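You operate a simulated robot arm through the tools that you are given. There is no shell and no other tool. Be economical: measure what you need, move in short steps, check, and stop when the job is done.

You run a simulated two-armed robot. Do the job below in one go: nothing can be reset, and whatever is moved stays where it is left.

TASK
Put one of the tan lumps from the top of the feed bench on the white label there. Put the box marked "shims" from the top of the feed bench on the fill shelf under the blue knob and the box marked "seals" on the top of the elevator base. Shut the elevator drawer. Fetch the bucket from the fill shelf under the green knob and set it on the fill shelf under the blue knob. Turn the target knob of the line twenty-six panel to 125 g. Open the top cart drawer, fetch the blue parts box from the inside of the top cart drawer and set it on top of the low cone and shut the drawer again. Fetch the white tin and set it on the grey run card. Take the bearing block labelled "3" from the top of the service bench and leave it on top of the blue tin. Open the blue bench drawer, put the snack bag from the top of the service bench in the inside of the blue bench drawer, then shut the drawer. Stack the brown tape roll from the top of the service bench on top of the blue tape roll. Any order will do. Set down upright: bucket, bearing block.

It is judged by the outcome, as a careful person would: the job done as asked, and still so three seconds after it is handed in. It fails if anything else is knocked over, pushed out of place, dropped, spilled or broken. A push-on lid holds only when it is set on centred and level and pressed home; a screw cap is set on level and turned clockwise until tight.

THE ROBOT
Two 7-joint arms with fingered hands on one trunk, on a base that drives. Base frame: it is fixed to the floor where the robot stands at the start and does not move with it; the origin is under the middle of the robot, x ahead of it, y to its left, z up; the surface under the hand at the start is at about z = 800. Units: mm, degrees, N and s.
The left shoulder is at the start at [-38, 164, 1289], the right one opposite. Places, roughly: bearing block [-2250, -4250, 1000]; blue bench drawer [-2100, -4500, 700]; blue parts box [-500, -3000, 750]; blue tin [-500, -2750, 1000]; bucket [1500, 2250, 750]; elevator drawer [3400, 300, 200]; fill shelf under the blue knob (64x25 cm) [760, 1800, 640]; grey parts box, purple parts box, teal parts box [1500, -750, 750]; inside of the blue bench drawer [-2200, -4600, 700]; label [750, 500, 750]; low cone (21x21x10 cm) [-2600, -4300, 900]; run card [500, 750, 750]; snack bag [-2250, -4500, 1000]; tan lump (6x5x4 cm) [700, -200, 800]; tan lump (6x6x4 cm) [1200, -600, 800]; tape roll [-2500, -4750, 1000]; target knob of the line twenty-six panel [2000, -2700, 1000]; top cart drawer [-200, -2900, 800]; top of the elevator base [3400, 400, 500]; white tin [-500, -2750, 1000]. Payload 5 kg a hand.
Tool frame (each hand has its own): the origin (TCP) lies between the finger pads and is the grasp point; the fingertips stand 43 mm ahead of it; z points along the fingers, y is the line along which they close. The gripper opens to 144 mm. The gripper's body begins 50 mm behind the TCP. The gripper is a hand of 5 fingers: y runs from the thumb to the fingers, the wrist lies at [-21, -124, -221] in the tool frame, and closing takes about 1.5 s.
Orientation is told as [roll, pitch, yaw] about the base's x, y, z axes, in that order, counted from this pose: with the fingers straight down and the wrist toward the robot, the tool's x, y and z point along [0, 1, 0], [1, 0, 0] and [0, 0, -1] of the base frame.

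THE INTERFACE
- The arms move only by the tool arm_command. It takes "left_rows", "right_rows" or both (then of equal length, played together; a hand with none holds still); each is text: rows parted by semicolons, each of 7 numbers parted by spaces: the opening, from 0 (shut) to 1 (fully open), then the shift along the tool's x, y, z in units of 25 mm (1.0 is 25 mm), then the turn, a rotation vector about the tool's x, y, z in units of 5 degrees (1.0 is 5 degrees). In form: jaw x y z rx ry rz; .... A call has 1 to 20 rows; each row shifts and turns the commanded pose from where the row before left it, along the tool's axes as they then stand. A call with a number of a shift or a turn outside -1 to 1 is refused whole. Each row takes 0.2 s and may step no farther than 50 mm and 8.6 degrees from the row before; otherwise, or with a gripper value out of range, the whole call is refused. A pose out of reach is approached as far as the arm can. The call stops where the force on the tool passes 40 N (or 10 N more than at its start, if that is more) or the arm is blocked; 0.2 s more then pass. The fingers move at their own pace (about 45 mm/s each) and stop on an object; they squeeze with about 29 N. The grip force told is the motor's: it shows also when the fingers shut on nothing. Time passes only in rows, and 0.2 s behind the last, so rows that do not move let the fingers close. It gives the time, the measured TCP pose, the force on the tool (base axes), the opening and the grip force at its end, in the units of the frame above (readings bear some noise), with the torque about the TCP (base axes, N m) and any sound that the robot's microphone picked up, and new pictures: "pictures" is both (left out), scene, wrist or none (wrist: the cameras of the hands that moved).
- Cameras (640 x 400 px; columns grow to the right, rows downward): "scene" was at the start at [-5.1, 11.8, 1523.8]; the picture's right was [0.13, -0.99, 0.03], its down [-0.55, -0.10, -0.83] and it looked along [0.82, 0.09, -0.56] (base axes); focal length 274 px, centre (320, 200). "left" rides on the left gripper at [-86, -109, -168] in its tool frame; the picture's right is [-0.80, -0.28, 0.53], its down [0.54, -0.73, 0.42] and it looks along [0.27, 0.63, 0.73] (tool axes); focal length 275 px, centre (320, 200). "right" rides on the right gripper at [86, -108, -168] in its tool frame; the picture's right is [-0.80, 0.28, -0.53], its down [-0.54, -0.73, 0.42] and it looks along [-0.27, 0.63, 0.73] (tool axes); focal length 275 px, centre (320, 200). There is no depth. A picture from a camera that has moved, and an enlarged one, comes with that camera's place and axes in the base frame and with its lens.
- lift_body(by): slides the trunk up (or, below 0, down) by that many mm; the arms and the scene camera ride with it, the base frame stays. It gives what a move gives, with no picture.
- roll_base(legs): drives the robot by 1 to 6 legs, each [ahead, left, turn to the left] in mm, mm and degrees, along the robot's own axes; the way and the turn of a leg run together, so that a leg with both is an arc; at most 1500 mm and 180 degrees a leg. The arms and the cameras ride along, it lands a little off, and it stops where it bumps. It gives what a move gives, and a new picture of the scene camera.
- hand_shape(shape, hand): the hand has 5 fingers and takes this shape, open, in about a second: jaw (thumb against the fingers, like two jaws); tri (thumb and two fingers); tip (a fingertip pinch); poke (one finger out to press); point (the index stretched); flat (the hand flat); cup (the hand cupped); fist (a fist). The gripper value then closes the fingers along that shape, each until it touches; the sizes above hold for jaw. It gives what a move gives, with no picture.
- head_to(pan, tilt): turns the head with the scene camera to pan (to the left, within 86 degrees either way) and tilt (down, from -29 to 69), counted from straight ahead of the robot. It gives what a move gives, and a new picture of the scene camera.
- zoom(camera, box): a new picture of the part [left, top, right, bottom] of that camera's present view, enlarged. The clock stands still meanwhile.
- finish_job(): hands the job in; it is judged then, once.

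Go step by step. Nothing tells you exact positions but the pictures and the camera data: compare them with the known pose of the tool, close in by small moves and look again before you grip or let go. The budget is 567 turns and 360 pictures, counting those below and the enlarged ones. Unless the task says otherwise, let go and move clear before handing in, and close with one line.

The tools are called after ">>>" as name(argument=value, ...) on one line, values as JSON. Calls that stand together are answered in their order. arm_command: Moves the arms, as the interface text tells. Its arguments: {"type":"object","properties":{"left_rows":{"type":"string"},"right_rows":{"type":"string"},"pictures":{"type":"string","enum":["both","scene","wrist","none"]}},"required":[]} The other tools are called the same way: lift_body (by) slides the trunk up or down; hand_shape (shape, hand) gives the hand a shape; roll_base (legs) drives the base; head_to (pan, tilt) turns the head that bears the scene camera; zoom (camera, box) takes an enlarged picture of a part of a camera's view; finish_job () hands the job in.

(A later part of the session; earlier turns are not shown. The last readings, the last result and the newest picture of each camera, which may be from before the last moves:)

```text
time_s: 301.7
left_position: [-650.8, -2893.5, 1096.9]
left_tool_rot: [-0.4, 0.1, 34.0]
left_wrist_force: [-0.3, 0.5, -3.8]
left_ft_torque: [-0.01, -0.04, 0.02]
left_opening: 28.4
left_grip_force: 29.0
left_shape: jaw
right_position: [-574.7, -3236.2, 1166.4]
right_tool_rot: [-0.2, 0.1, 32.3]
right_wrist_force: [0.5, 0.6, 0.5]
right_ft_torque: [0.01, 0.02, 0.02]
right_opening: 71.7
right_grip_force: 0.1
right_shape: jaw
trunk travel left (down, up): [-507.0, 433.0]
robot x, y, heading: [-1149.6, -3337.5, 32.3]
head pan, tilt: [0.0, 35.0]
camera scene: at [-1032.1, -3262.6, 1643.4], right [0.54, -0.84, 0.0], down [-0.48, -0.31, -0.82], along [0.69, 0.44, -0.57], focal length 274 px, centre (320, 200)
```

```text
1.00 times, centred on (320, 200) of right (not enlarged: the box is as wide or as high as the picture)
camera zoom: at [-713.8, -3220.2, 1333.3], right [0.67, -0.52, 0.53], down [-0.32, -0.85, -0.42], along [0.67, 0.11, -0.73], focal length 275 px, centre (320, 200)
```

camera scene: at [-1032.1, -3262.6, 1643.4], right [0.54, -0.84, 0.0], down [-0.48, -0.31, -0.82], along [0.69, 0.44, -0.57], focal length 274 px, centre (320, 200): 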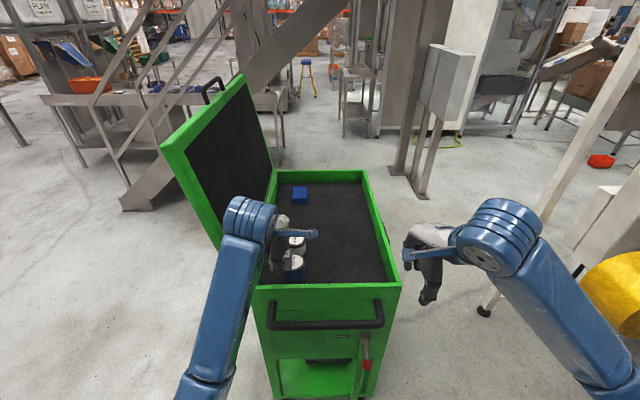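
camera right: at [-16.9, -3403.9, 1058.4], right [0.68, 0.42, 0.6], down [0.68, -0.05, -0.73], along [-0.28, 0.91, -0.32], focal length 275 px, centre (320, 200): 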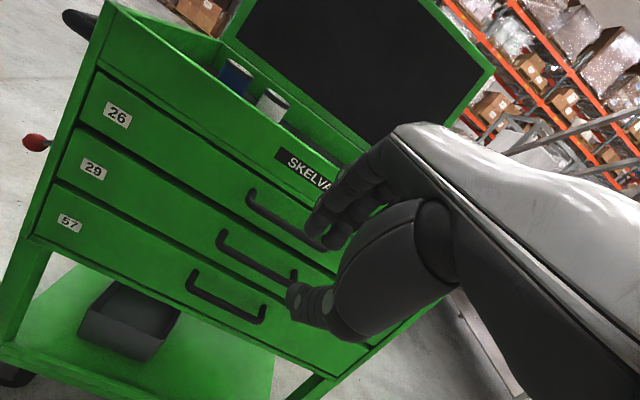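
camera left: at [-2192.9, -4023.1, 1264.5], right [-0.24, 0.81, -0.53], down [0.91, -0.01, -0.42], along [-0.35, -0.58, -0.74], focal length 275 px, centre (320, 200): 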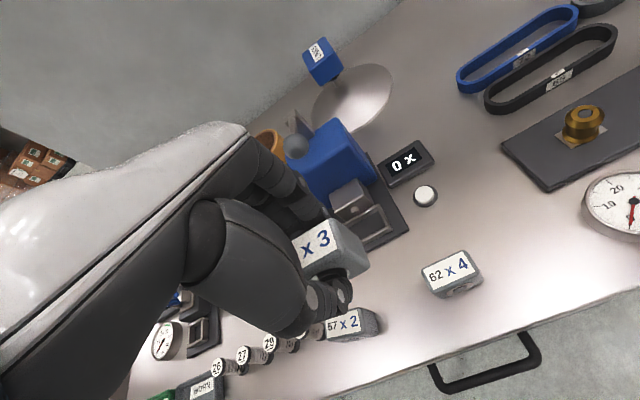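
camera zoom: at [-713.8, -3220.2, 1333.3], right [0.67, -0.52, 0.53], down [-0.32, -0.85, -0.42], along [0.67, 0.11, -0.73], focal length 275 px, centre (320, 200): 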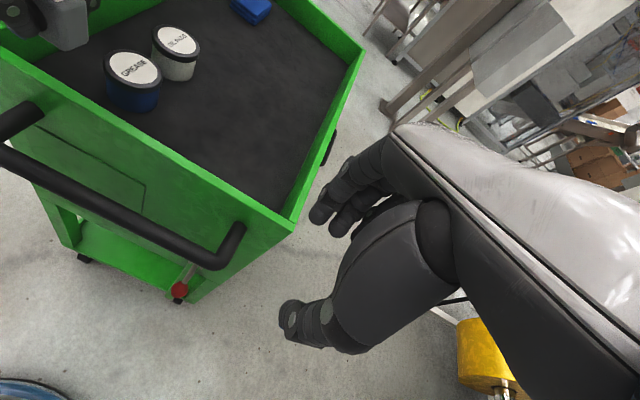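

Blue tin lid ("GREASE") is at (-567, -2875, 984). I bring the block over it.

>>> arm_command(left_rows="0 -0.316 0.8 0 0 0.08 0;0 -0.316 0.8 0 0 0 0;0 -0.316 0.8 0 0 0 0;0 -0.316 0.8 0 0 0 0;0 0 0 0.8 0 0 0;0 0 0 0.6 0 0 0;0 0 0 0 0 0 0", pictures="wrist")

>>> zoom(camera="right", box=[40, 0, 240, 125])

>>> zoom(camera="scene", box=[250, 190, 350, 300])

```text
time_s: 303.3
left_position: [-565.9, -2875.2, 1060.6]
left_tool_rot: [0.1, 0.1, 33.8]
left_wrist_force: [-0.3, -0.7, -2.8]
left_ft_torque: [-0.04, 0.05, 0.0]
left_opening: 28.5
left_grip_force: 28.9
left_shape: jaw
right_position: [-574.8, -3235.5, 1164.9]
right_tool_rot: [-0.1, 0.1, 32.3]
right_wrist_force: [0.0, 0.1, 0.2]
right_ft_torque: [-0.02, -0.03, -0.04]
right_opening: 71.6
right_grip_force: 0.0
right_shape: jaw
trunk travel left (down, up): [-507.0, 433.0]
robot x, y, heading: [-1148.0, -3339.1, 32.7]
head pan, tilt: [0.0, 35.0]
camera left: at [-608.2, -3008.1, 1229.0], right [0.21, -0.82, -0.53], down [-0.91, 0.04, -0.42], along [0.37, 0.57, -0.73], focal length 275 px, centre (320, 200)
```

left: 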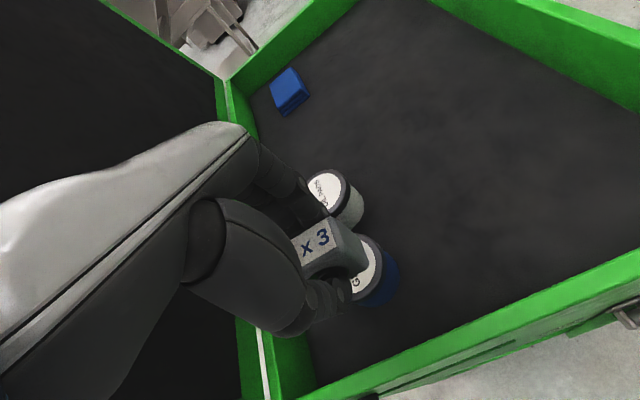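

```text
3.20 times, centred on (140, 62) of right
camera zoom: at [-712.8, -3220.1, 1332.8], right [0.67, -0.52, 0.53], down [-0.32, -0.85, -0.42], along [0.67, 0.11, -0.73], focal length 881 px, centre (896, 640)
```

zoom: 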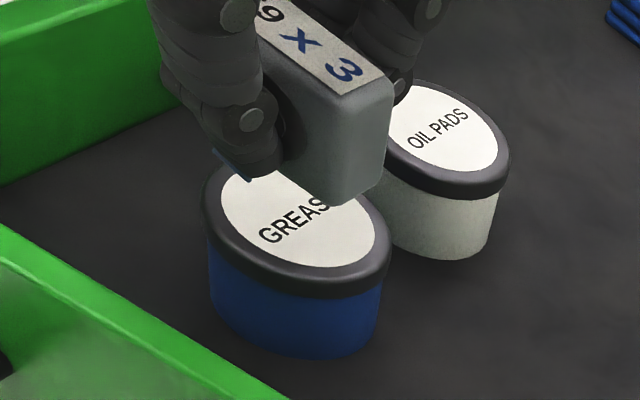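

```text
3.64 times, centred on (300, 245) of scene
camera zoom: at [-1030.8, -3262.4, 1643.2], right [0.54, -0.84, 0.0], down [-0.49, -0.31, -0.82], along [0.69, 0.44, -0.57], focal length 997 px, centre (393, 36)
```

zoom: 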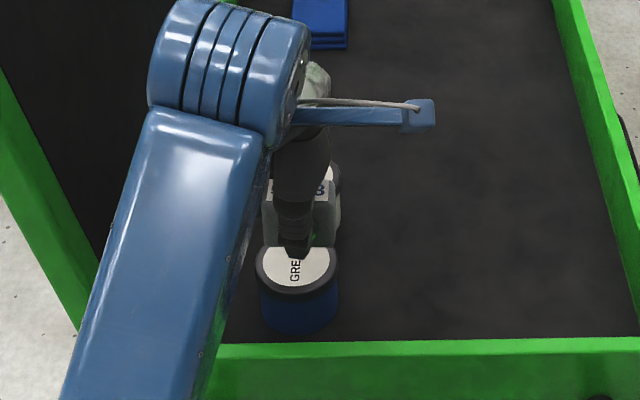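

The block is centred over the lid to within a few mm. I lower it gently.

>>> arm_command(left_rows="0 0 -0.1 0.4 0 0 0;0 0 0 0.4 0 0 0;0 0 0 0 0 0 0", pictures="none")

>>> arm_command(left_rows="0 0 0 0.12 0 0 0;0 0 0 0 0 0 0", pictures="none")

>>> arm_command(left_rows="0 0 0 0.12 0 0 0;0 0 0 0 0 0 0", pictures="none")

>>> zoom(camera="right", box=[60, 0, 220, 100])

```text
time_s: 304.1
left_position: [-569.4, -2876.8, 1042.1]
left_tool_rot: [0.1, 0.1, 34.0]
left_wrist_force: [0.5, 0.4, -2.7]
left_ft_torque: [0.0, 0.01, -0.01]
left_opening: 28.4
left_grip_force: 28.9
left_shape: jaw
right_position: [-574.2, -3234.2, 1166.4]
right_tool_rot: [-0.1, 0.2, 32.4]
right_wrist_force: [-1.1, 0.7, 0.4]
right_ft_torque: [0.02, -0.02, 0.02]
right_opening: 71.8
right_grip_force: 0.0
right_shape: jaw
trunk travel left (down, up): [-507.0, 433.0]
robot x, y, heading: [-1150.2, -3335.9, 32.3]
head pan, tilt: [0.0, 35.0]
```

```text
time_s: 304.7
left_position: [-569.9, -2875.8, 1037.9]
left_tool_rot: [0.0, 0.2, 34.1]
left_wrist_force: [0.0, 0.7, -2.7]
left_ft_torque: [0.01, 0.0, -0.01]
left_opening: 28.6
left_grip_force: 29.3
left_shape: jaw
right_position: [-573.5, -3234.5, 1165.4]
right_tool_rot: [-0.1, 0.1, 32.4]
right_wrist_force: [-1.1, 0.1, -0.3]
right_ft_torque: [0.02, 0.01, 0.01]
right_opening: 71.9
right_grip_force: 0.0
right_shape: jaw
trunk travel left (down, up): [-507.0, 433.0]
robot x, y, heading: [-1147.1, -3338.8, 32.4]
head pan, tilt: [0.0, 35.0]
```

```text
time_s: 305.3
left_position: [-568.5, -2876.1, 1034.6]
left_tool_rot: [0.1, 0.2, 34.1]
left_wrist_force: [0.5, 0.0, -3.2]
left_ft_torque: [-0.03, -0.01, 0.03]
left_opening: 28.4
left_grip_force: 29.0
left_shape: jaw
right_position: [-574.4, -3235.2, 1166.4]
right_tool_rot: [-0.2, 0.1, 32.4]
right_wrist_force: [0.3, 0.2, -0.5]
right_ft_torque: [-0.03, 0.02, -0.03]
right_opening: 71.9
right_grip_force: 0.1
right_shape: jaw
trunk travel left (down, up): [-507.0, 433.0]
robot x, y, heading: [-1151.8, -3335.5, 32.4]
head pan, tilt: [0.0, 35.0]
```

```text
4.00 times, centred on (140, 50) of right
camera zoom: at [-713.1, -3220.0, 1332.9], right [0.67, -0.52, 0.53], down [-0.32, -0.85, -0.42], along [0.67, 0.11, -0.73], focal length 1101 px, centre (1040, 800)
```

zoom: 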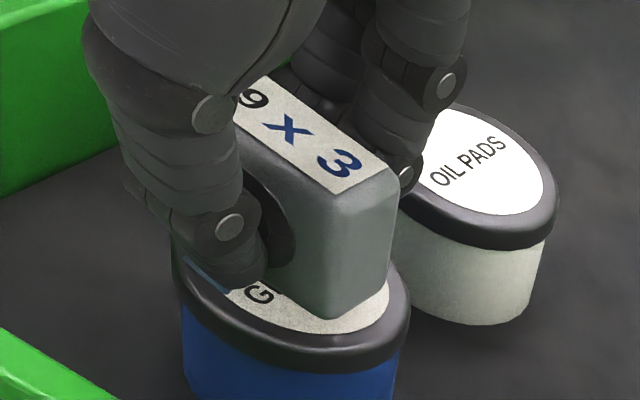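

The block sits about 11 mm too far left on the lid. I shift it right and continue lowering.

>>> arm_command(left_rows="0 -0.42 0 0 0 0 0;0 0 0 0 0 0 0;0 0 0 0.1 0 0 0;0 0 0 0 0 0 0", pictures="none")

>>> arm_command(left_rows="0 0 0 0.08 0 0 0;0 0 0 0 0 0 0", pictures="none")

>>> zoom(camera="right", box=[60, 0, 220, 100])

```text
time_s: 306.3
left_position: [-561.0, -2885.6, 1032.0]
left_tool_rot: [0.1, 0.1, 33.9]
left_wrist_force: [0.7, -0.1, -2.3]
left_ft_torque: [-0.02, 0.0, 0.04]
left_opening: 28.4
left_grip_force: 29.0
left_shape: jaw
right_position: [-572.9, -3235.4, 1165.2]
right_tool_rot: [-0.2, 0.1, 32.4]
right_wrist_force: [0.1, 0.4, -0.3]
right_ft_torque: [0.01, 0.05, -0.02]
right_opening: 71.6
right_grip_force: 0.0
right_shape: jaw
trunk travel left (down, up): [-507.0, 433.0]
robot x, y, heading: [-1152.1, -3335.0, 32.3]
head pan, tilt: [0.0, 35.0]
```

```text
time_s: 306.9
left_position: [-562.8, -2885.6, 1029.5]
left_tool_rot: [0.1, 0.3, 34.0]
left_wrist_force: [0.8, 0.3, -3.7]
left_ft_torque: [0.02, 0.0, -0.01]
left_opening: 28.5
left_grip_force: 29.5
left_shape: jaw
right_position: [-574.0, -3234.4, 1165.3]
right_tool_rot: [-0.1, 0.1, 32.4]
right_wrist_force: [-0.5, -0.3, 0.6]
right_ft_torque: [0.01, -0.01, 0.0]
right_opening: 71.7
right_grip_force: 0.0
right_shape: jaw
trunk travel left (down, up): [-507.0, 433.0]
robot x, y, heading: [-1148.1, -3338.6, 32.4]
head pan, tilt: [0.0, 35.0]
```

```text
4.00 times, centred on (140, 50) of right
camera zoom: at [-713.0, -3220.0, 1332.9], right [0.67, -0.52, 0.53], down [-0.32, -0.85, -0.42], along [0.67, 0.11, -0.73], focal length 1101 px, centre (1040, 800)
```

zoom: 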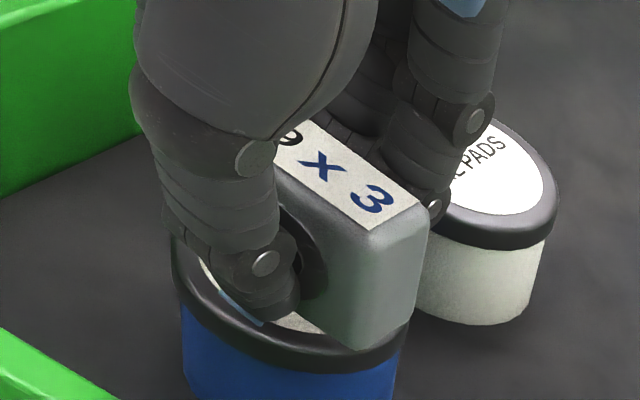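

Slightly overshot; I shift back 4 mm and lower to contact.

>>> arm_command(left_rows="0 0.16 0 0 0 0 0;0 0 0 0.1 0 0 0;0 0 0 0 0 0 0", pictures="none")

>>> arm_command(left_rows="0 0 0 0.1 0 0 0;0 0 0 0 0 0 0", pictures="none")

>>> zoom(camera="right", box=[60, 0, 220, 100])

```text
time_s: 307.7
left_position: [-565.5, -2881.5, 1027.1]
left_tool_rot: [0.0, 0.2, 34.0]
left_wrist_force: [-0.1, 0.0, -3.4]
left_ft_torque: [0.05, -0.03, -0.01]
left_opening: 28.4
left_grip_force: 28.8
left_shape: jaw
right_position: [-574.1, -3234.9, 1165.0]
right_tool_rot: [0.0, 0.1, 32.4]
right_wrist_force: [-0.4, -0.6, 0.7]
right_ft_torque: [0.01, -0.02, 0.02]
right_opening: 71.8
right_grip_force: 0.0
right_shape: jaw
trunk travel left (down, up): [-507.0, 433.0]
robot x, y, heading: [-1145.7, -3339.5, 32.6]
head pan, tilt: [0.0, 35.0]
```

```text
time_s: 308.3
left_position: [-564.7, -2882.1, 1025.7]
left_tool_rot: [0.1, 0.2, 34.1]
left_wrist_force: [-0.1, -0.2, -3.5]
left_ft_torque: [0.03, 0.0, 0.02]
left_opening: 28.4
left_grip_force: 29.0
left_shape: jaw
right_position: [-574.7, -3234.7, 1166.3]
right_tool_rot: [-0.1, 0.1, 32.3]
right_wrist_force: [0.2, 0.1, -0.2]
right_ft_torque: [-0.03, 0.01, 0.02]
right_opening: 71.7
right_grip_force: 0.1
right_shape: jaw
trunk travel left (down, up): [-507.0, 433.0]
robot x, y, heading: [-1148.6, -3338.3, 32.3]
head pan, tilt: [0.0, 35.0]
```

```text
4.00 times, centred on (140, 50) of right
camera zoom: at [-713.0, -3220.0, 1332.9], right [0.67, -0.52, 0.53], down [-0.32, -0.85, -0.42], along [0.67, 0.11, -0.73], focal length 1101 px, centre (1040, 800)
```

zoom: 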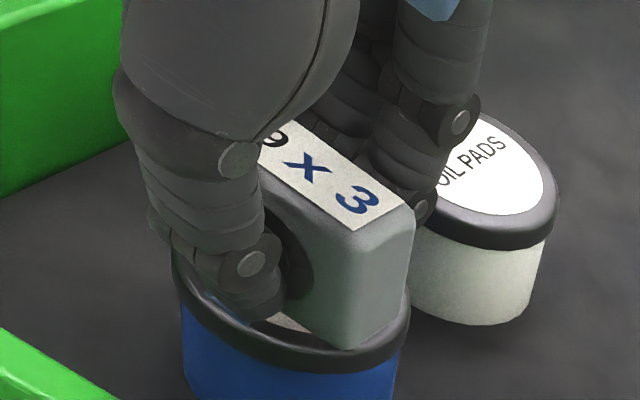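

Centred now. I keep lowering until it carries the weight.

>>> arm_command(left_rows="0 0 0 0.1 0 0 0;0 0 0 0 0 0 0", pictures="none")

>>> arm_command(left_rows="0 0 0 0.1 0 0 0;0 0 0 0 0 0 0", pictures="none")

>>> arm_command(left_rows="0 0 0 0.1 0 0 0;0 0 0 0 0 0 0", pictures="none")

```text
time_s: 308.9
left_position: [-564.0, -2881.4, 1023.4]
left_tool_rot: [0.1, 0.2, 34.0]
left_wrist_force: [-0.8, 0.0, -3.0]
left_ft_torque: [0.01, 0.02, -0.02]
left_opening: 28.6
left_grip_force: 28.8
left_shape: jaw
right_position: [-573.6, -3234.3, 1164.4]
right_tool_rot: [-0.1, 0.1, 32.3]
right_wrist_force: [0.1, -0.1, 0.9]
right_ft_torque: [-0.01, 0.0, -0.03]
right_opening: 71.6
right_grip_force: 0.1
right_shape: jaw
trunk travel left (down, up): [-507.0, 433.0]
robot x, y, heading: [-1149.2, -3340.1, 32.8]
head pan, tilt: [0.0, 35.0]
```

```text
time_s: 309.5
left_position: [-563.4, -2882.6, 1020.7]
left_tool_rot: [0.1, 0.3, 34.0]
left_wrist_force: [0.3, -0.3, -3.2]
left_ft_torque: [0.06, -0.01, -0.01]
left_opening: 28.4
left_grip_force: 29.4
left_shape: jaw
right_position: [-574.7, -3234.9, 1164.4]
right_tool_rot: [-0.2, 0.1, 32.5]
right_wrist_force: [0.3, -0.3, -0.1]
right_ft_torque: [0.01, -0.04, 0.01]
right_opening: 71.6
right_grip_force: 0.0
right_shape: jaw
trunk travel left (down, up): [-507.0, 433.0]
robot x, y, heading: [-1151.6, -3339.1, 32.3]
head pan, tilt: [0.0, 35.0]
```

```text
time_s: 310.1
left_position: [-564.3, -2881.2, 1018.6]
left_tool_rot: [0.1, 0.3, 34.1]
left_wrist_force: [0.5, -0.7, -3.4]
left_ft_torque: [-0.01, -0.01, 0.01]
left_opening: 28.9
left_grip_force: 28.5
left_shape: jaw
right_position: [-575.6, -3235.2, 1165.3]
right_tool_rot: [-0.1, 0.1, 32.5]
right_wrist_force: [0.1, -0.8, 0.1]
right_ft_torque: [-0.02, -0.02, -0.01]
right_opening: 71.9
right_grip_force: 0.1
right_shape: jaw
trunk travel left (down, up): [-507.0, 433.0]
robot x, y, heading: [-1150.7, -3341.6, 32.2]
head pan, tilt: [0.0, 35.0]
```

>>> zoom(camera="right", box=[60, 0, 220, 100])

>>> zoom(camera="scene", box=[260, 200, 340, 300])

```text
4.00 times, centred on (140, 50) of right
camera zoom: at [-713.0, -3220.0, 1332.9], right [0.67, -0.52, 0.53], down [-0.32, -0.85, -0.42], along [0.67, 0.11, -0.73], focal length 1101 px, centre (1040, 800)
```

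zoom: 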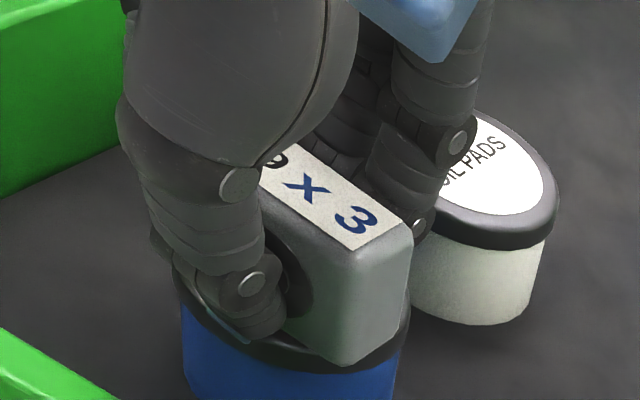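

```text
4.00 times, centred on (300, 250) of scene
camera zoom: at [-1031.1, -3262.2, 1643.2], right [0.54, -0.84, 0.0], down [-0.48, -0.31, -0.82], along [0.69, 0.44, -0.57], focal length 1097 px, centre (400, 0)
```

zoom: 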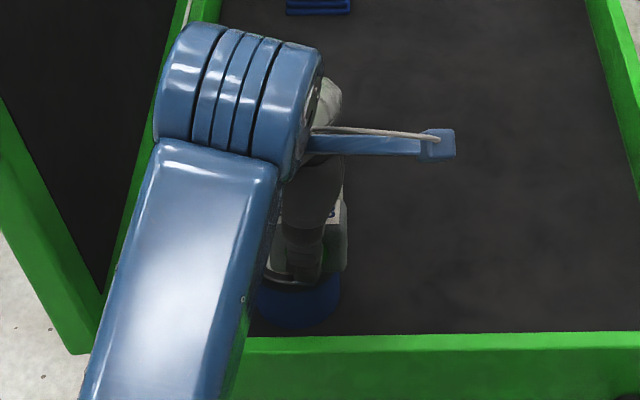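

No contact yet, so the lid is lower and thus further away than I took it; the rays then put its centre near (-560, -2866). I shift accordingly and go on lowering.

>>> arm_command(left_rows="0 0.16 0.2 -0.1 0 0 0;0 0.16 0.2 0 0 0 0;0 0 0 0.1 0 0 0;0 0 0 0 0 0 0", pictures="none")

>>> arm_command(left_rows="0 0 0 0.12 0 0 0;0 0 0 0 0 0 0", pictures="none")

>>> arm_command(left_rows="0 0 0 0.12 0 0 0;0 0 0 0 0 0 0", pictures="none")

>>> zoom(camera="right", box=[60, 0, 220, 100])

```text
time_s: 311.1
left_position: [-560.7, -2870.2, 1017.5]
left_tool_rot: [0.2, 0.1, 34.1]
left_wrist_force: [-0.2, 0.0, -2.6]
left_ft_torque: [-0.01, 0.02, 0.03]
left_opening: 28.5
left_grip_force: 29.4
left_shape: jaw
right_position: [-574.4, -3233.4, 1165.5]
right_tool_rot: [-0.3, 0.2, 32.4]
right_wrist_force: [0.6, 0.4, -0.5]
right_ft_torque: [0.01, -0.02, 0.01]
right_opening: 71.5
right_grip_force: 0.1
right_shape: jaw
trunk travel left (down, up): [-507.0, 433.0]
robot x, y, heading: [-1150.9, -3340.7, 32.4]
head pan, tilt: [0.0, 35.0]
```

```text
time_s: 311.7
left_position: [-559.7, -2870.0, 1014.7]
left_tool_rot: [0.0, 0.2, 34.0]
left_wrist_force: [-0.5, -0.6, -3.2]
left_ft_torque: [-0.01, 0.0, 0.02]
left_opening: 28.6
left_grip_force: 28.3
left_shape: jaw
right_position: [-574.6, -3235.1, 1166.3]
right_tool_rot: [-0.1, 0.1, 32.4]
right_wrist_force: [0.1, 0.2, -0.5]
right_ft_torque: [-0.01, -0.02, 0.01]
right_opening: 71.8
right_grip_force: 0.1
right_shape: jaw
trunk travel left (down, up): [-507.0, 433.0]
robot x, y, heading: [-1148.1, -3338.6, 32.6]
head pan, tilt: [0.0, 35.0]
```

```text
time_s: 312.3
left_position: [-559.1, -2868.8, 1011.9]
left_tool_rot: [0.1, 0.1, 34.0]
left_wrist_force: [0.3, 0.4, -2.9]
left_ft_torque: [0.0, -0.01, -0.04]
left_opening: 28.6
left_grip_force: 28.7
left_shape: jaw
right_position: [-574.2, -3235.5, 1166.2]
right_tool_rot: [-0.1, 0.1, 32.4]
right_wrist_force: [-0.3, -1.0, -0.7]
right_ft_torque: [-0.01, 0.0, 0.01]
right_opening: 71.9
right_grip_force: 0.2
right_shape: jaw
trunk travel left (down, up): [-507.0, 433.0]
robot x, y, heading: [-1145.8, -3342.0, 32.4]
head pan, tilt: [0.0, 35.0]
```

```text
4.00 times, centred on (140, 50) of right
camera zoom: at [-713.0, -3219.9, 1332.9], right [0.67, -0.52, 0.53], down [-0.32, -0.85, -0.42], along [0.67, 0.11, -0.73], focal length 1101 px, centre (1040, 800)
```

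zoom: 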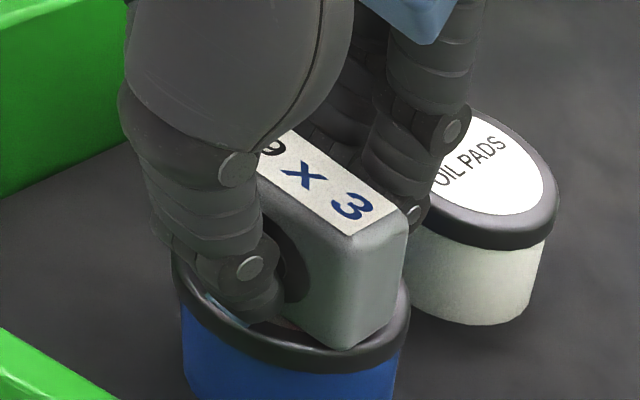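

Still no contact; I continue in 3 mm steps.

>>> arm_command(left_rows="0 0 0.03 0.12 0 0 0;0 0 0 0 0 0 0", pictures="none")

>>> arm_command(left_rows="0 0 0.03 0.12 0 0 0;0 0 0 0 0 0 0", pictures="none")

>>> arm_command(left_rows="0 0 0.03 0.12 0 0 0;0 0 0 0 0 0 0", pictures="none")

>>> zoom(camera="right", box=[60, 0, 220, 100])

```text
time_s: 312.9
left_position: [-560.2, -2869.4, 1008.9]
left_tool_rot: [0.1, 0.1, 34.0]
left_wrist_force: [-0.8, -0.3, -2.2]
left_ft_torque: [0.02, 0.02, -0.01]
left_opening: 28.6
left_grip_force: 28.5
left_shape: jaw
right_position: [-574.3, -3235.3, 1165.8]
right_tool_rot: [-0.1, 0.2, 32.4]
right_wrist_force: [0.1, -0.2, 1.0]
right_ft_torque: [0.01, -0.01, -0.02]
right_opening: 72.0
right_grip_force: 0.0
right_shape: jaw
trunk travel left (down, up): [-507.0, 433.0]
robot x, y, heading: [-1147.9, -3338.4, 32.3]
head pan, tilt: [0.0, 35.0]
```

```text
time_s: 313.5
left_position: [-558.9, -2868.1, 1007.7]
left_tool_rot: [0.1, 0.0, 34.0]
left_wrist_force: [-1.3, -0.1, 7.6]
left_ft_torque: [0.05, -0.05, 0.01]
left_opening: 28.8
left_grip_force: 29.1
left_shape: jaw
right_position: [-574.8, -3236.3, 1166.3]
right_tool_rot: [-0.1, 0.1, 32.4]
right_wrist_force: [0.6, 0.0, -0.8]
right_ft_torque: [-0.02, 0.02, 0.0]
right_opening: 71.7
right_grip_force: 0.1
right_shape: jaw
trunk travel left (down, up): [-507.0, 433.0]
robot x, y, heading: [-1149.9, -3336.9, 32.1]
head pan, tilt: [0.0, 35.0]
```

```text
time_s: 314.1
left_position: [-559.0, -2870.1, 1007.7]
left_tool_rot: [0.1, -0.1, 34.0]
left_wrist_force: [-1.5, -1.0, 23.3]
left_ft_torque: [0.02, -0.07, -0.03]
left_opening: 29.5
left_grip_force: 29.0
left_shape: jaw
right_position: [-576.3, -3235.4, 1167.7]
right_tool_rot: [0.0, 0.0, 32.4]
right_wrist_force: [0.2, -0.1, 0.1]
right_ft_torque: [0.03, -0.01, 0.02]
right_opening: 72.1
right_grip_force: 0.0
right_shape: jaw
trunk travel left (down, up): [-507.0, 433.0]
robot x, y, heading: [-1148.8, -3340.9, 32.4]
head pan, tilt: [0.0, 35.0]
```

```text
4.00 times, centred on (140, 50) of right
camera zoom: at [-715.0, -3221.5, 1334.0], right [0.67, -0.52, 0.53], down [-0.32, -0.85, -0.42], along [0.67, 0.11, -0.73], focal length 1101 px, centre (1040, 800)
```

zoom: 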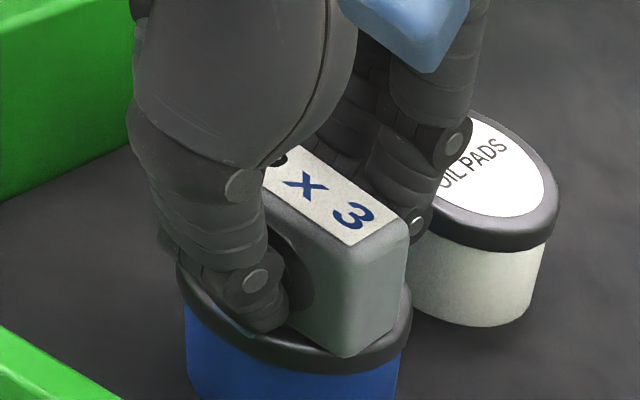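

Contact at about 26 N with hardly any torque, so it sits well. I ease, open only a little (the white tin is near) and lift away.

>>> arm_command(left_rows="0 0 0 -0.1 0 0 0;0.38 0 0 0 0 0 0;0.38 0 0 0 0 0 0;0.38 0 0 0 0 0 0;0.38 0 0 0 0 0 0;0.38 0 0 -0.6 0 0 0;0.38 0 0 -1 0 0 0;0.38 0 0 -1 0 0 0;0.38 0 0 -1 0 0 0;0.38 0 0 -1 0 0 0;0.38 0 0 -1 0 0 0;0.38 0 0 0 0 0 0", pictures="wrist")

>>> zoom(camera="right", box=[40, 0, 240, 125])

```text
time_s: 316.7
left_position: [-559.9, -2869.3, 1144.9]
left_tool_rot: [0.1, 0.1, 34.0]
left_wrist_force: [-0.9, -0.3, 0.2]
left_ft_torque: [0.01, 0.01, -0.04]
left_opening: 54.6
left_grip_force: 0.1
left_shape: jaw
right_position: [-574.4, -3234.8, 1165.9]
right_tool_rot: [-0.1, 0.1, 32.4]
right_wrist_force: [-0.1, 0.8, -0.2]
right_ft_torque: [0.02, -0.03, 0.04]
right_opening: 71.8
right_grip_force: 0.0
right_shape: jaw
trunk travel left (down, up): [-507.0, 433.0]
robot x, y, heading: [-1148.6, -3333.7, 32.3]
head pan, tilt: [0.0, 35.0]
camera left: at [-601.3, -3001.9, 1312.6], right [0.21, -0.82, -0.53], down [-0.91, 0.04, -0.42], along [0.37, 0.57, -0.73], focal length 275 px, centre (320, 200)
```

left: 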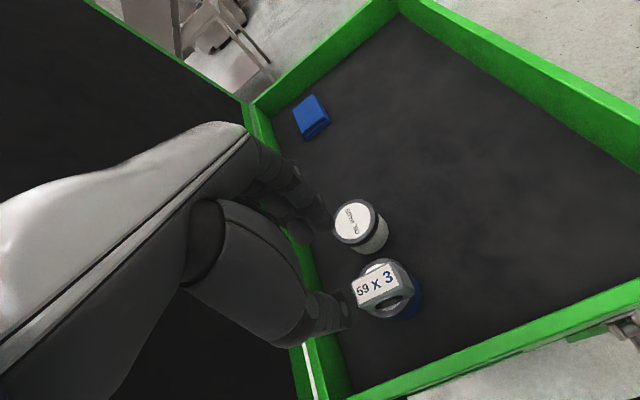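

```text
3.20 times, centred on (140, 62) of right
camera zoom: at [-713.3, -3219.9, 1333.0], right [0.67, -0.52, 0.53], down [-0.32, -0.85, -0.42], along [0.67, 0.11, -0.73], focal length 881 px, centre (896, 640)
```

zoom: 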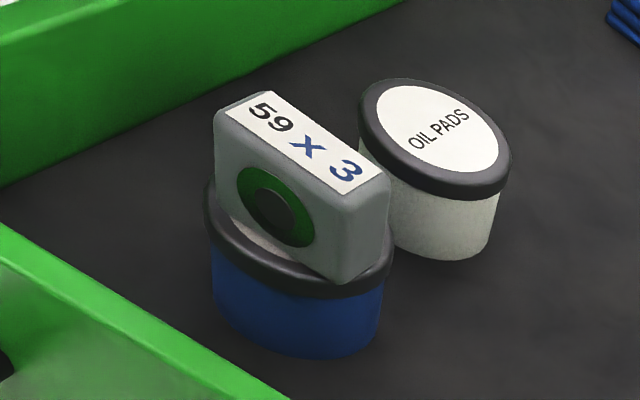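

The block stands upright on the blue tin. The white tin ("OIL PADS") is at about (-464, -2800); I retract the left hand and turn the right hand toward it.

>>> arm_command(left_rows="0.4 0 0 -1 0 0 0;0.4 0.4 -1 -0.2 0 0 0;0.4 0.4 -1 -0.2 0 0 0;0.4 0.4 -1 0 0 0 0;0.4 0.4 -1 0 0 0 0;0.4 0.4 -1 0 0 0 0;0.4 0.4 -1 0 0 0 0;0.4 0.4 -1 0 0 0 0;0.4 0.4 -1 0 0 0 0;0.4 0.4 -1 0 0 0 0;0.4 0 0 0 0 0 0", right_rows="0.8 0 0 0 0 0 -1;0.8 0 0 0 0 0 -1;0.8 0 0 0 0 0 -1;0.8 0 0 0 0 0 -1;0.8 0 0 0 0 0 -1;0.8 0 0 0 0 0 -1;0.8 0 0 0 0 0 -1;0.8 0 0 0 0 0 -1;0.8 0 0 0 0 0 -1;0.8 0 0 0 0 0 -1;0.8 0 0 0 0 0 0", pictures="none")

```text
time_s: 318.1
left_position: [-696.1, -2824.1, 1198.9]
left_tool_rot: [8.5, -3.6, 37.6]
left_wrist_force: [10.8, -9.7, -4.5]
left_ft_torque: [-0.18, 0.07, -0.8]
left_opening: 57.3
left_grip_force: 0.0
left_shape: jaw
left hand out of reach, approached as far as the arm can: row 6
right_position: [-571.0, -3241.2, 1162.2]
right_tool_rot: [0.3, 0.0, 60.0]
right_wrist_force: [0.0, -0.8, -0.5]
right_ft_torque: [0.08, 0.09, 0.05]
right_opening: 114.7
right_grip_force: 0.0
right_shape: jaw
trunk travel left (down, up): [-507.0, 433.0]
robot x, y, heading: [-1146.5, -3339.0, 32.3]
head pan, tilt: [0.0, 35.0]
stopped in row 6 (left hand): the arm was blocked; the commanded pose is now the measured one
```

The left hand touched the cart lid. I move it right, away from the lid, then back.

>>> arm_command(left_rows="0.4 -0.8 0 0 0 0 0;0.4 -0.8 -0.4 0 0 0 0;0.4 -0.8 -0.8 0 0 -0.8 0;0.4 0 -1 0 0 -0.8 0;0.4 0 -1 0 0.7 0 0;0.4 0 -1 0 0 0 0;0.4 0 -1 0 0 0 0;0.4 0 -1 0 0 0 0", right_rows="0.8 0 0 0 0 0 0;0.8 0 0 0 0 0 0;0.8 0 0 0 0 0 -1;0.8 0 0 0 0 0 -1;0.8 0 0 0 0 0 -1;0.8 0 0 0 0 0 -1;0.8 0 0 0 0 0 -1;0.8 0 0 0 0 0 0", pictures="scene")

```text
time_s: 319.2
left_position: [-721.0, -2837.5, 1219.7]
left_tool_rot: [8.0, -9.0, 40.5]
left_wrist_force: [10.3, -10.9, 0.4]
left_ft_torque: [0.05, 0.02, -0.75]
left_opening: 57.3
left_grip_force: 0.1
left_shape: jaw
left hand out of reach, approached as far as the arm can: row 5
right_position: [-571.1, -3240.6, 1163.8]
right_tool_rot: [0.0, 0.1, 71.5]
right_wrist_force: [0.5, -0.5, -0.1]
right_ft_torque: [0.02, 0.08, -0.03]
right_opening: 114.9
right_grip_force: 0.1
right_shape: jaw
trunk travel left (down, up): [-507.0, 433.0]
robot x, y, heading: [-1145.3, -3339.5, 32.0]
head pan, tilt: [0.0, 35.0]
stopped in row 5 (left hand): the arm was blocked; the commanded pose is now the measured one
camera scene: at [-1027.3, -3266.5, 1643.1], right [0.53, -0.85, 0.0], down [-0.49, -0.3, -0.82], along [0.69, 0.44, -0.57], focal length 274 px, centre (320, 200)
```

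scene: 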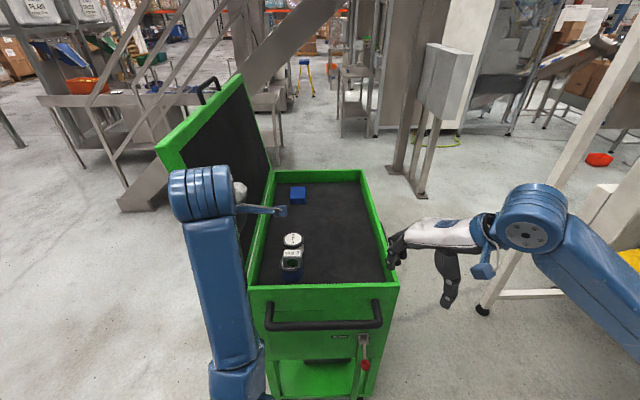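

I free it differently: first straight right and up, without pulling back.

>>> arm_command(left_rows="0.4 -1 0.4 0 0 0 0;0.4 -1 0.4 -0.3 0 0 0;0.4 -1 0.3 -0.3 0 0 0;0.4 -1 0 -0.3 0 0 0;0.4 -1 0 -0.3 0 0 0", pictures="scene")

```text
time_s: 320.3
left_position: [-662.5, -2836.0, 1218.1]
left_tool_rot: [15.8, -10.5, 44.0]
left_wrist_force: [0.9, -0.6, -0.3]
left_ft_torque: [0.01, 0.01, 0.01]
left_opening: 57.5
left_grip_force: 0.0
left_shape: jaw
right_position: [-573.3, -3237.7, 1165.1]
right_tool_rot: [0.0, 0.3, 71.6]
right_wrist_force: [-0.3, -0.3, 0.7]
right_ft_torque: [0.0, -0.02, -0.01]
right_opening: 114.8
right_grip_force: 0.2
right_shape: jaw
trunk travel left (down, up): [-507.0, 433.0]
robot x, y, heading: [-1146.3, -3339.0, 32.1]
head pan, tilt: [0.0, 35.0]
stopped in row 5 (left hand): the arm was blocked; the commanded pose is now the measured one
camera scene: at [-1030.1, -3262.8, 1643.2], right [0.53, -0.85, 0.0], down [-0.49, -0.31, -0.82], along [0.69, 0.44, -0.57], focal length 274 px, centre (320, 200)
```

scene: 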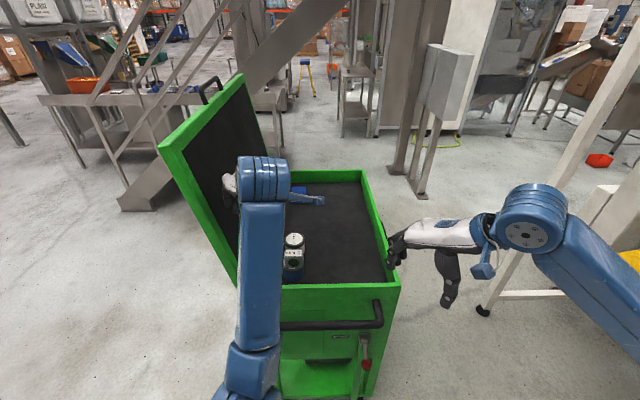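

Free of the lid. I back the base 300 mm out and straighten the left hand in the open.

>>> roll_base(legs=[[-300, -60, 0]])

>>> arm_command(left_rows="0.4 0 0.5 0 0 -1 0;0.4 0 0.5 0 0 -1 0;0.4 0 0.5 0 0 -1 0;0.4 0 0.3 0 1 0 0;0.4 0 0.3 0 1 0 0;0.4 0 0 0 0 0 1;0.4 0 0 0 0 0 1;0.4 0 0 0 0 0 0", pictures="scene")

```text
time_s: 322.4
left_position: [-887.9, -3049.0, 1216.9]
left_tool_rot: [15.7, -10.3, 43.8]
left_wrist_force: [0.9, 0.2, -0.1]
left_ft_torque: [-0.04, -0.01, 0.0]
left_opening: 57.6
left_grip_force: 0.0
left_shape: jaw
right_position: [-799.1, -3451.3, 1164.4]
right_tool_rot: [0.1, 0.2, 71.4]
right_wrist_force: [0.9, -0.8, 0.2]
right_ft_torque: [0.0, -0.01, 0.01]
right_opening: 115.1
right_grip_force: 0.0
right_shape: jaw
trunk travel left (down, up): [-507.0, 433.0]
robot x, y, heading: [-1374.6, -3550.1, 32.1]
head pan, tilt: [0.0, 35.0]
camera scene: at [-1255.8, -3474.6, 1643.1], right [0.53, -0.85, 0.0], down [-0.49, -0.3, -0.82], along [0.69, 0.43, -0.57], focal length 274 px, centre (320, 200)
```

scene: 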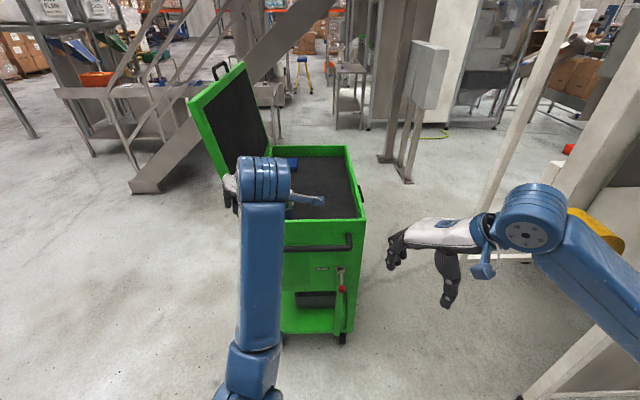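

```text
time_s: 324.2
left_position: [-853.0, -3009.4, 1226.1]
left_tool_rot: [1.2, -0.3, 34.2]
left_wrist_force: [0.0, -0.5, 0.6]
left_ft_torque: [0.03, -0.02, 0.0]
left_opening: 57.5
left_grip_force: 0.0
left_shape: jaw
right_position: [-799.9, -3450.8, 1164.0]
right_tool_rot: [0.0, 0.3, 71.4]
right_wrist_force: [-0.9, 0.2, 0.0]
right_ft_torque: [-0.05, 0.0, 0.02]
right_opening: 114.8
right_grip_force: 0.0
right_shape: jaw
trunk travel left (down, up): [-507.0, 433.0]
robot x, y, heading: [-1373.3, -3547.6, 31.8]
head pan, tilt: [0.0, 35.0]
camera scene: at [-1256.5, -3475.6, 1643.3], right [0.53, -0.85, 0.0], down [-0.49, -0.3, -0.82], along [0.69, 0.43, -0.57], focal length 274 px, centre (320, 200)
```

scene: 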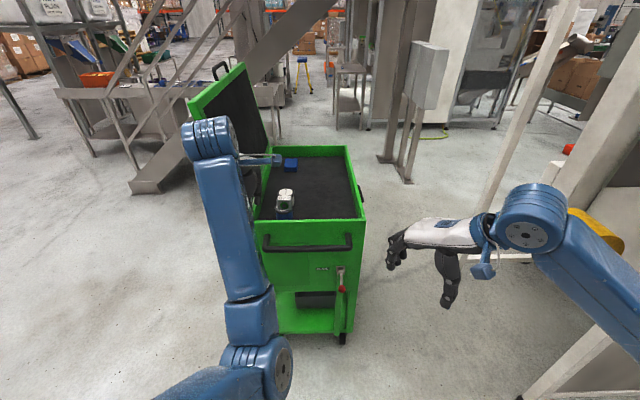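

All is intact. I will take the white tin with the left hand, turned 25 degrees; first I bring that hand to the robot's middle, then drive in.

>>> arm_command(left_rows="0.75 -1 0 0 0 -0.24 0;0.75 -1 0 0 0 0 0;0.75 -1 0 0 0 0 0;0.75 -1 0 0 0 0 0;0.75 -1 0 0 0 0 0;0.75 -1 0 0 0 0 0", pictures="none")

>>> roll_base(legs=[[360, 40, 0]])

>>> zoom(camera="left", box=[0, 0, 640, 400])

```text
time_s: 325.8
left_position: [-784.2, -3071.7, 1232.7]
left_tool_rot: [3.9, -2.5, 38.2]
left_wrist_force: [0.1, -0.8, 0.1]
left_ft_torque: [-0.02, -0.05, 0.01]
left_opening: 107.8
left_grip_force: 0.0
left_shape: jaw
right_position: [-798.8, -3450.7, 1165.3]
right_tool_rot: [0.0, 0.3, 71.3]
right_wrist_force: [0.8, 0.4, -0.3]
right_ft_torque: [-0.01, 0.01, 0.0]
right_opening: 114.8
right_grip_force: 0.0
right_shape: jaw
trunk travel left (down, up): [-507.0, 433.0]
robot x, y, heading: [-1375.2, -3548.3, 32.0]
head pan, tilt: [0.0, 35.0]
stopped in row 6 (left hand): the arm was blocked; the commanded pose is now the measured one
```

```text
time_s: 328.1
left_position: [-508.3, -2832.6, 1231.9]
left_tool_rot: [4.0, -2.4, 39.2]
left_wrist_force: [0.5, -0.4, -0.2]
left_ft_torque: [0.02, 0.0, 0.01]
left_opening: 107.6
left_grip_force: 0.1
left_shape: jaw
right_position: [-515.1, -3211.6, 1165.2]
right_tool_rot: [0.0, 0.1, 72.5]
right_wrist_force: [0.0, -0.6, -0.2]
right_ft_torque: [0.02, -0.04, -0.02]
right_opening: 115.0
right_grip_force: 0.0
right_shape: jaw
trunk travel left (down, up): [-507.0, 433.0]
robot x, y, heading: [-1087.7, -3319.7, 32.9]
head pan, tilt: [0.0, 35.0]
camera scene: at [-973.1, -3244.7, 1643.4], right [0.55, -0.84, 0.0], down [-0.48, -0.31, -0.82], along [0.69, 0.45, -0.57], focal length 274 px, centre (320, 200)
```

scene: 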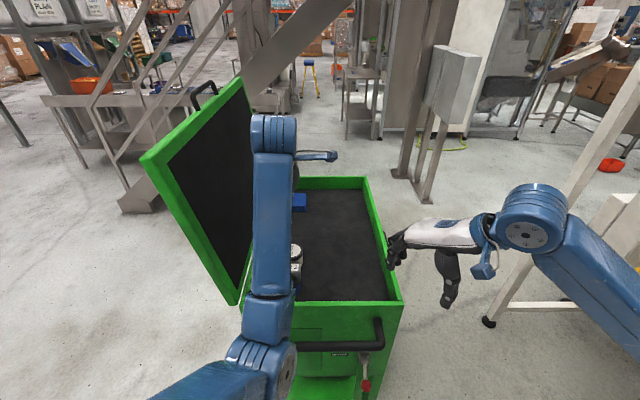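

```text
1.00 times, centred on (320, 200) of left (not enlarged: the box is as wide or as high as the picture)
camera zoom: at [-537.1, -2981.7, 1387.9], right [0.28, -0.75, -0.6], down [-0.91, -0.01, -0.41], along [0.31, 0.66, -0.68], focal length 275 px, centre (320, 200)
```

zoom: 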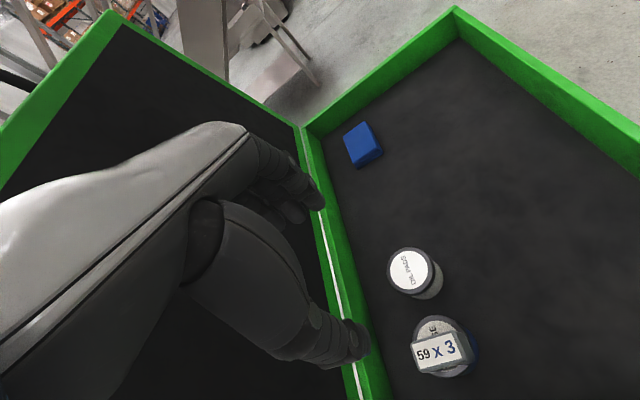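

The white tin is at (-463, -2799). I level and turn the hand and come above it.

>>> arm_command(left_rows="0.85 0 0.3 0 0 -0.8 0;0.85 0 0.3 0 0.5 0 0;0.85 0.2 0.3 0 0 0 1;0.85 0.2 0.3 0 0 0 1;0.85 0.2 0.3 0 0 0 1;0.85 0.2 0.3 0 0 0 1;0.85 0.2 0.2 0 0 0 1;0.85 0 0 0.6 0 0 1;0.85 0 0 0.8 0 0 0;0.85 0 0 1 0 0 0;0.85 0 0 1 0 0 0;0.85 0 0 0 0 0 0", pictures="wrist")

>>> zoom(camera="right", box=[0, 0, 640, 400])

```text
time_s: 330.7
left_position: [-479.1, -2782.9, 1149.1]
left_tool_rot: [0.0, 0.2, 9.2]
left_wrist_force: [-0.6, 0.0, 0.8]
left_ft_torque: [0.0, 0.03, 0.01]
left_opening: 122.1
left_grip_force: 0.0
left_shape: jaw
right_position: [-516.1, -3210.3, 1165.0]
right_tool_rot: [0.1, 0.2, 72.6]
right_wrist_force: [1.0, -0.2, -0.2]
right_ft_torque: [0.02, -0.05, 0.0]
right_opening: 115.0
right_grip_force: 0.0
right_shape: jaw
trunk travel left (down, up): [-507.0, 433.0]
robot x, y, heading: [-1085.4, -3324.2, 33.2]
head pan, tilt: [0.0, 35.0]
camera left: at [-571.9, -2885.6, 1315.4], right [-0.15, -0.83, -0.53], down [-0.8, 0.42, -0.42], along [0.57, 0.36, -0.73], focal length 275 px, centre (320, 200)
```

left: 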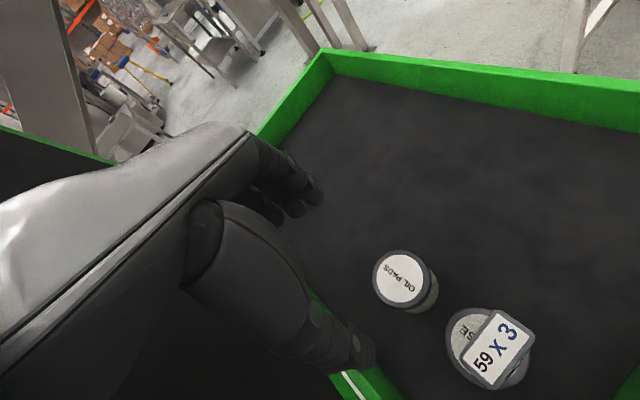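

```text
1.00 times, centred on (320, 200) of right (not enlarged: the box is as wide or as high as the picture)
camera zoom: at [-631.7, -3288.4, 1332.3], right [0.85, 0.03, 0.53], down [0.3, -0.86, -0.42], along [0.44, 0.52, -0.73], focal length 275 px, centre (320, 200)
```

zoom: 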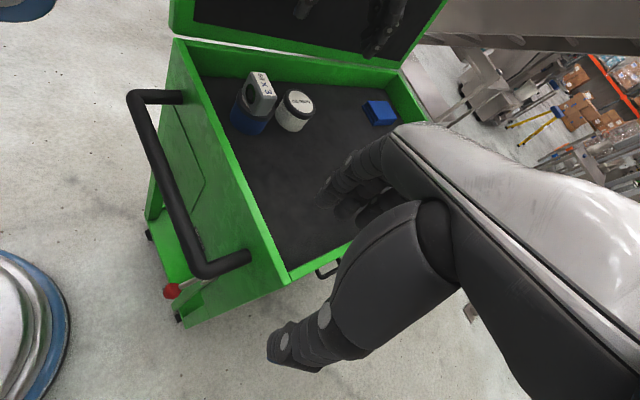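

Tin is 18 mm right and 10 mm ahead. I narrow the opening, correct and descend.

>>> arm_command(left_rows="0.64 -0.37 0.2 0 0 0 0;0.64 -0.37 0.2 0 0 0 0;0.64 0 0 1 0 0 0;0.64 0 0 1 0 0 0;0.64 0 0 1 0 0 0;0.64 0 0 0.8 0 0 0;0.64 0 0 0 0 0 0", pictures="wrist")

>>> zoom(camera="right", box=[200, 20, 400, 145])

```text
time_s: 332.3
left_position: [-466.8, -2799.5, 1052.1]
left_tool_rot: [-0.1, 0.1, 9.3]
left_wrist_force: [-0.1, 0.5, -1.0]
left_ft_torque: [0.03, 0.01, 0.03]
left_opening: 92.7
left_grip_force: 0.0
left_shape: jaw
right_position: [-516.2, -3210.7, 1164.6]
right_tool_rot: [0.0, 0.1, 72.5]
right_wrist_force: [0.7, -0.1, 0.2]
right_ft_torque: [-0.01, -0.01, 0.01]
right_opening: 114.9
right_grip_force: 0.1
right_shape: jaw
trunk travel left (down, up): [-507.0, 433.0]
robot x, y, heading: [-1087.8, -3318.9, 33.3]
head pan, tilt: [0.0, 35.0]
camera left: at [-561.3, -2902.1, 1218.9], right [-0.15, -0.83, -0.53], down [-0.8, 0.42, -0.42], along [0.57, 0.36, -0.73], focal length 275 px, centre (320, 200)
```

left: 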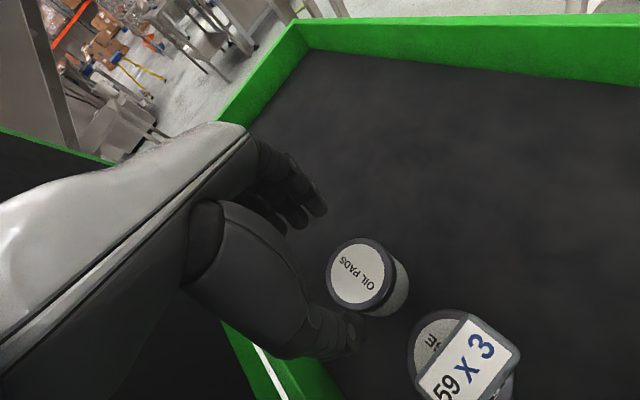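

```text
3.20 times, centred on (300, 82) of right
camera zoom: at [-631.6, -3288.3, 1332.3], right [0.85, 0.03, 0.53], down [0.3, -0.86, -0.42], along [0.44, 0.52, -0.73], focal length 881 px, centre (384, 576)
```

zoom: 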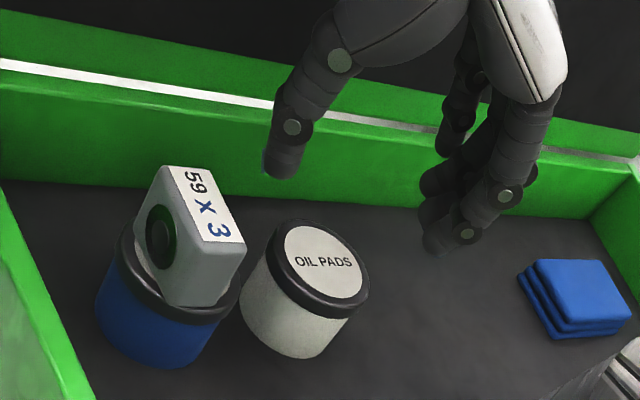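

Exactly centred. I descend 90 mm and close.

>>> arm_command(left_rows="0.64 0 0 1 0 0 0;0.64 0 0 1 0 0 0;0.64 0 0 0.9 0 0 0;0.64 0 0 0.6 0 0 0;0.64 0 0 0 0 0 0;0 0 0 0 0 0 0;0 0 0 0 0 0 0;0 0 0 0 0 0 0;0 0 0 0 0 0 0;0 0 0 0 0 0 0", pictures="wrist")

>>> zoom(camera="right", box=[200, 20, 400, 145])

```text
time_s: 334.5
left_position: [-466.4, -2801.8, 963.7]
left_tool_rot: [-0.1, 0.1, 9.4]
left_wrist_force: [-0.8, -0.2, 0.7]
left_ft_torque: [-0.03, -0.02, 0.0]
left_opening: 66.1
left_grip_force: 29.1
left_shape: jaw
right_position: [-515.0, -3211.5, 1164.9]
right_tool_rot: [0.0, 0.1, 72.4]
right_wrist_force: [0.4, -0.7, -0.4]
right_ft_torque: [0.01, -0.02, 0.01]
right_opening: 114.9
right_grip_force: 0.1
right_shape: jaw
trunk travel left (down, up): [-507.0, 433.0]
robot x, y, heading: [-1090.8, -3322.1, 33.0]
head pan, tilt: [0.0, 35.0]
camera left: at [-560.9, -2903.1, 1130.4], right [-0.15, -0.83, -0.53], down [-0.8, 0.42, -0.42], along [0.57, 0.36, -0.73], focal length 275 px, centre (320, 200)
```

left: 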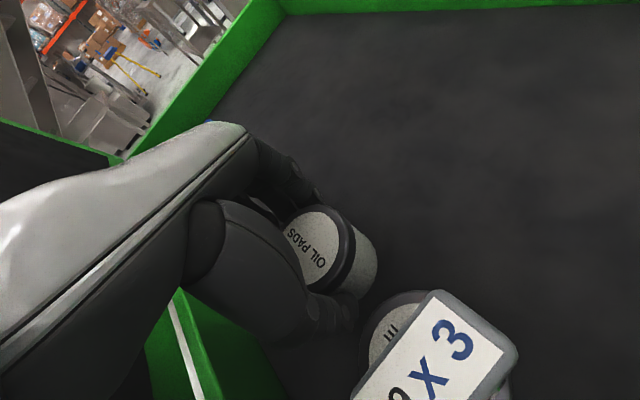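

```text
3.20 times, centred on (300, 82) of right
camera zoom: at [-631.7, -3288.0, 1332.3], right [0.85, 0.03, 0.53], down [0.3, -0.86, -0.42], along [0.44, 0.52, -0.73], focal length 881 px, centre (384, 576)
```

zoom: 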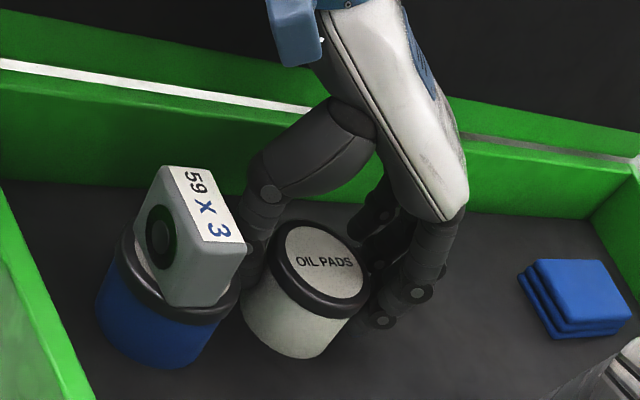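

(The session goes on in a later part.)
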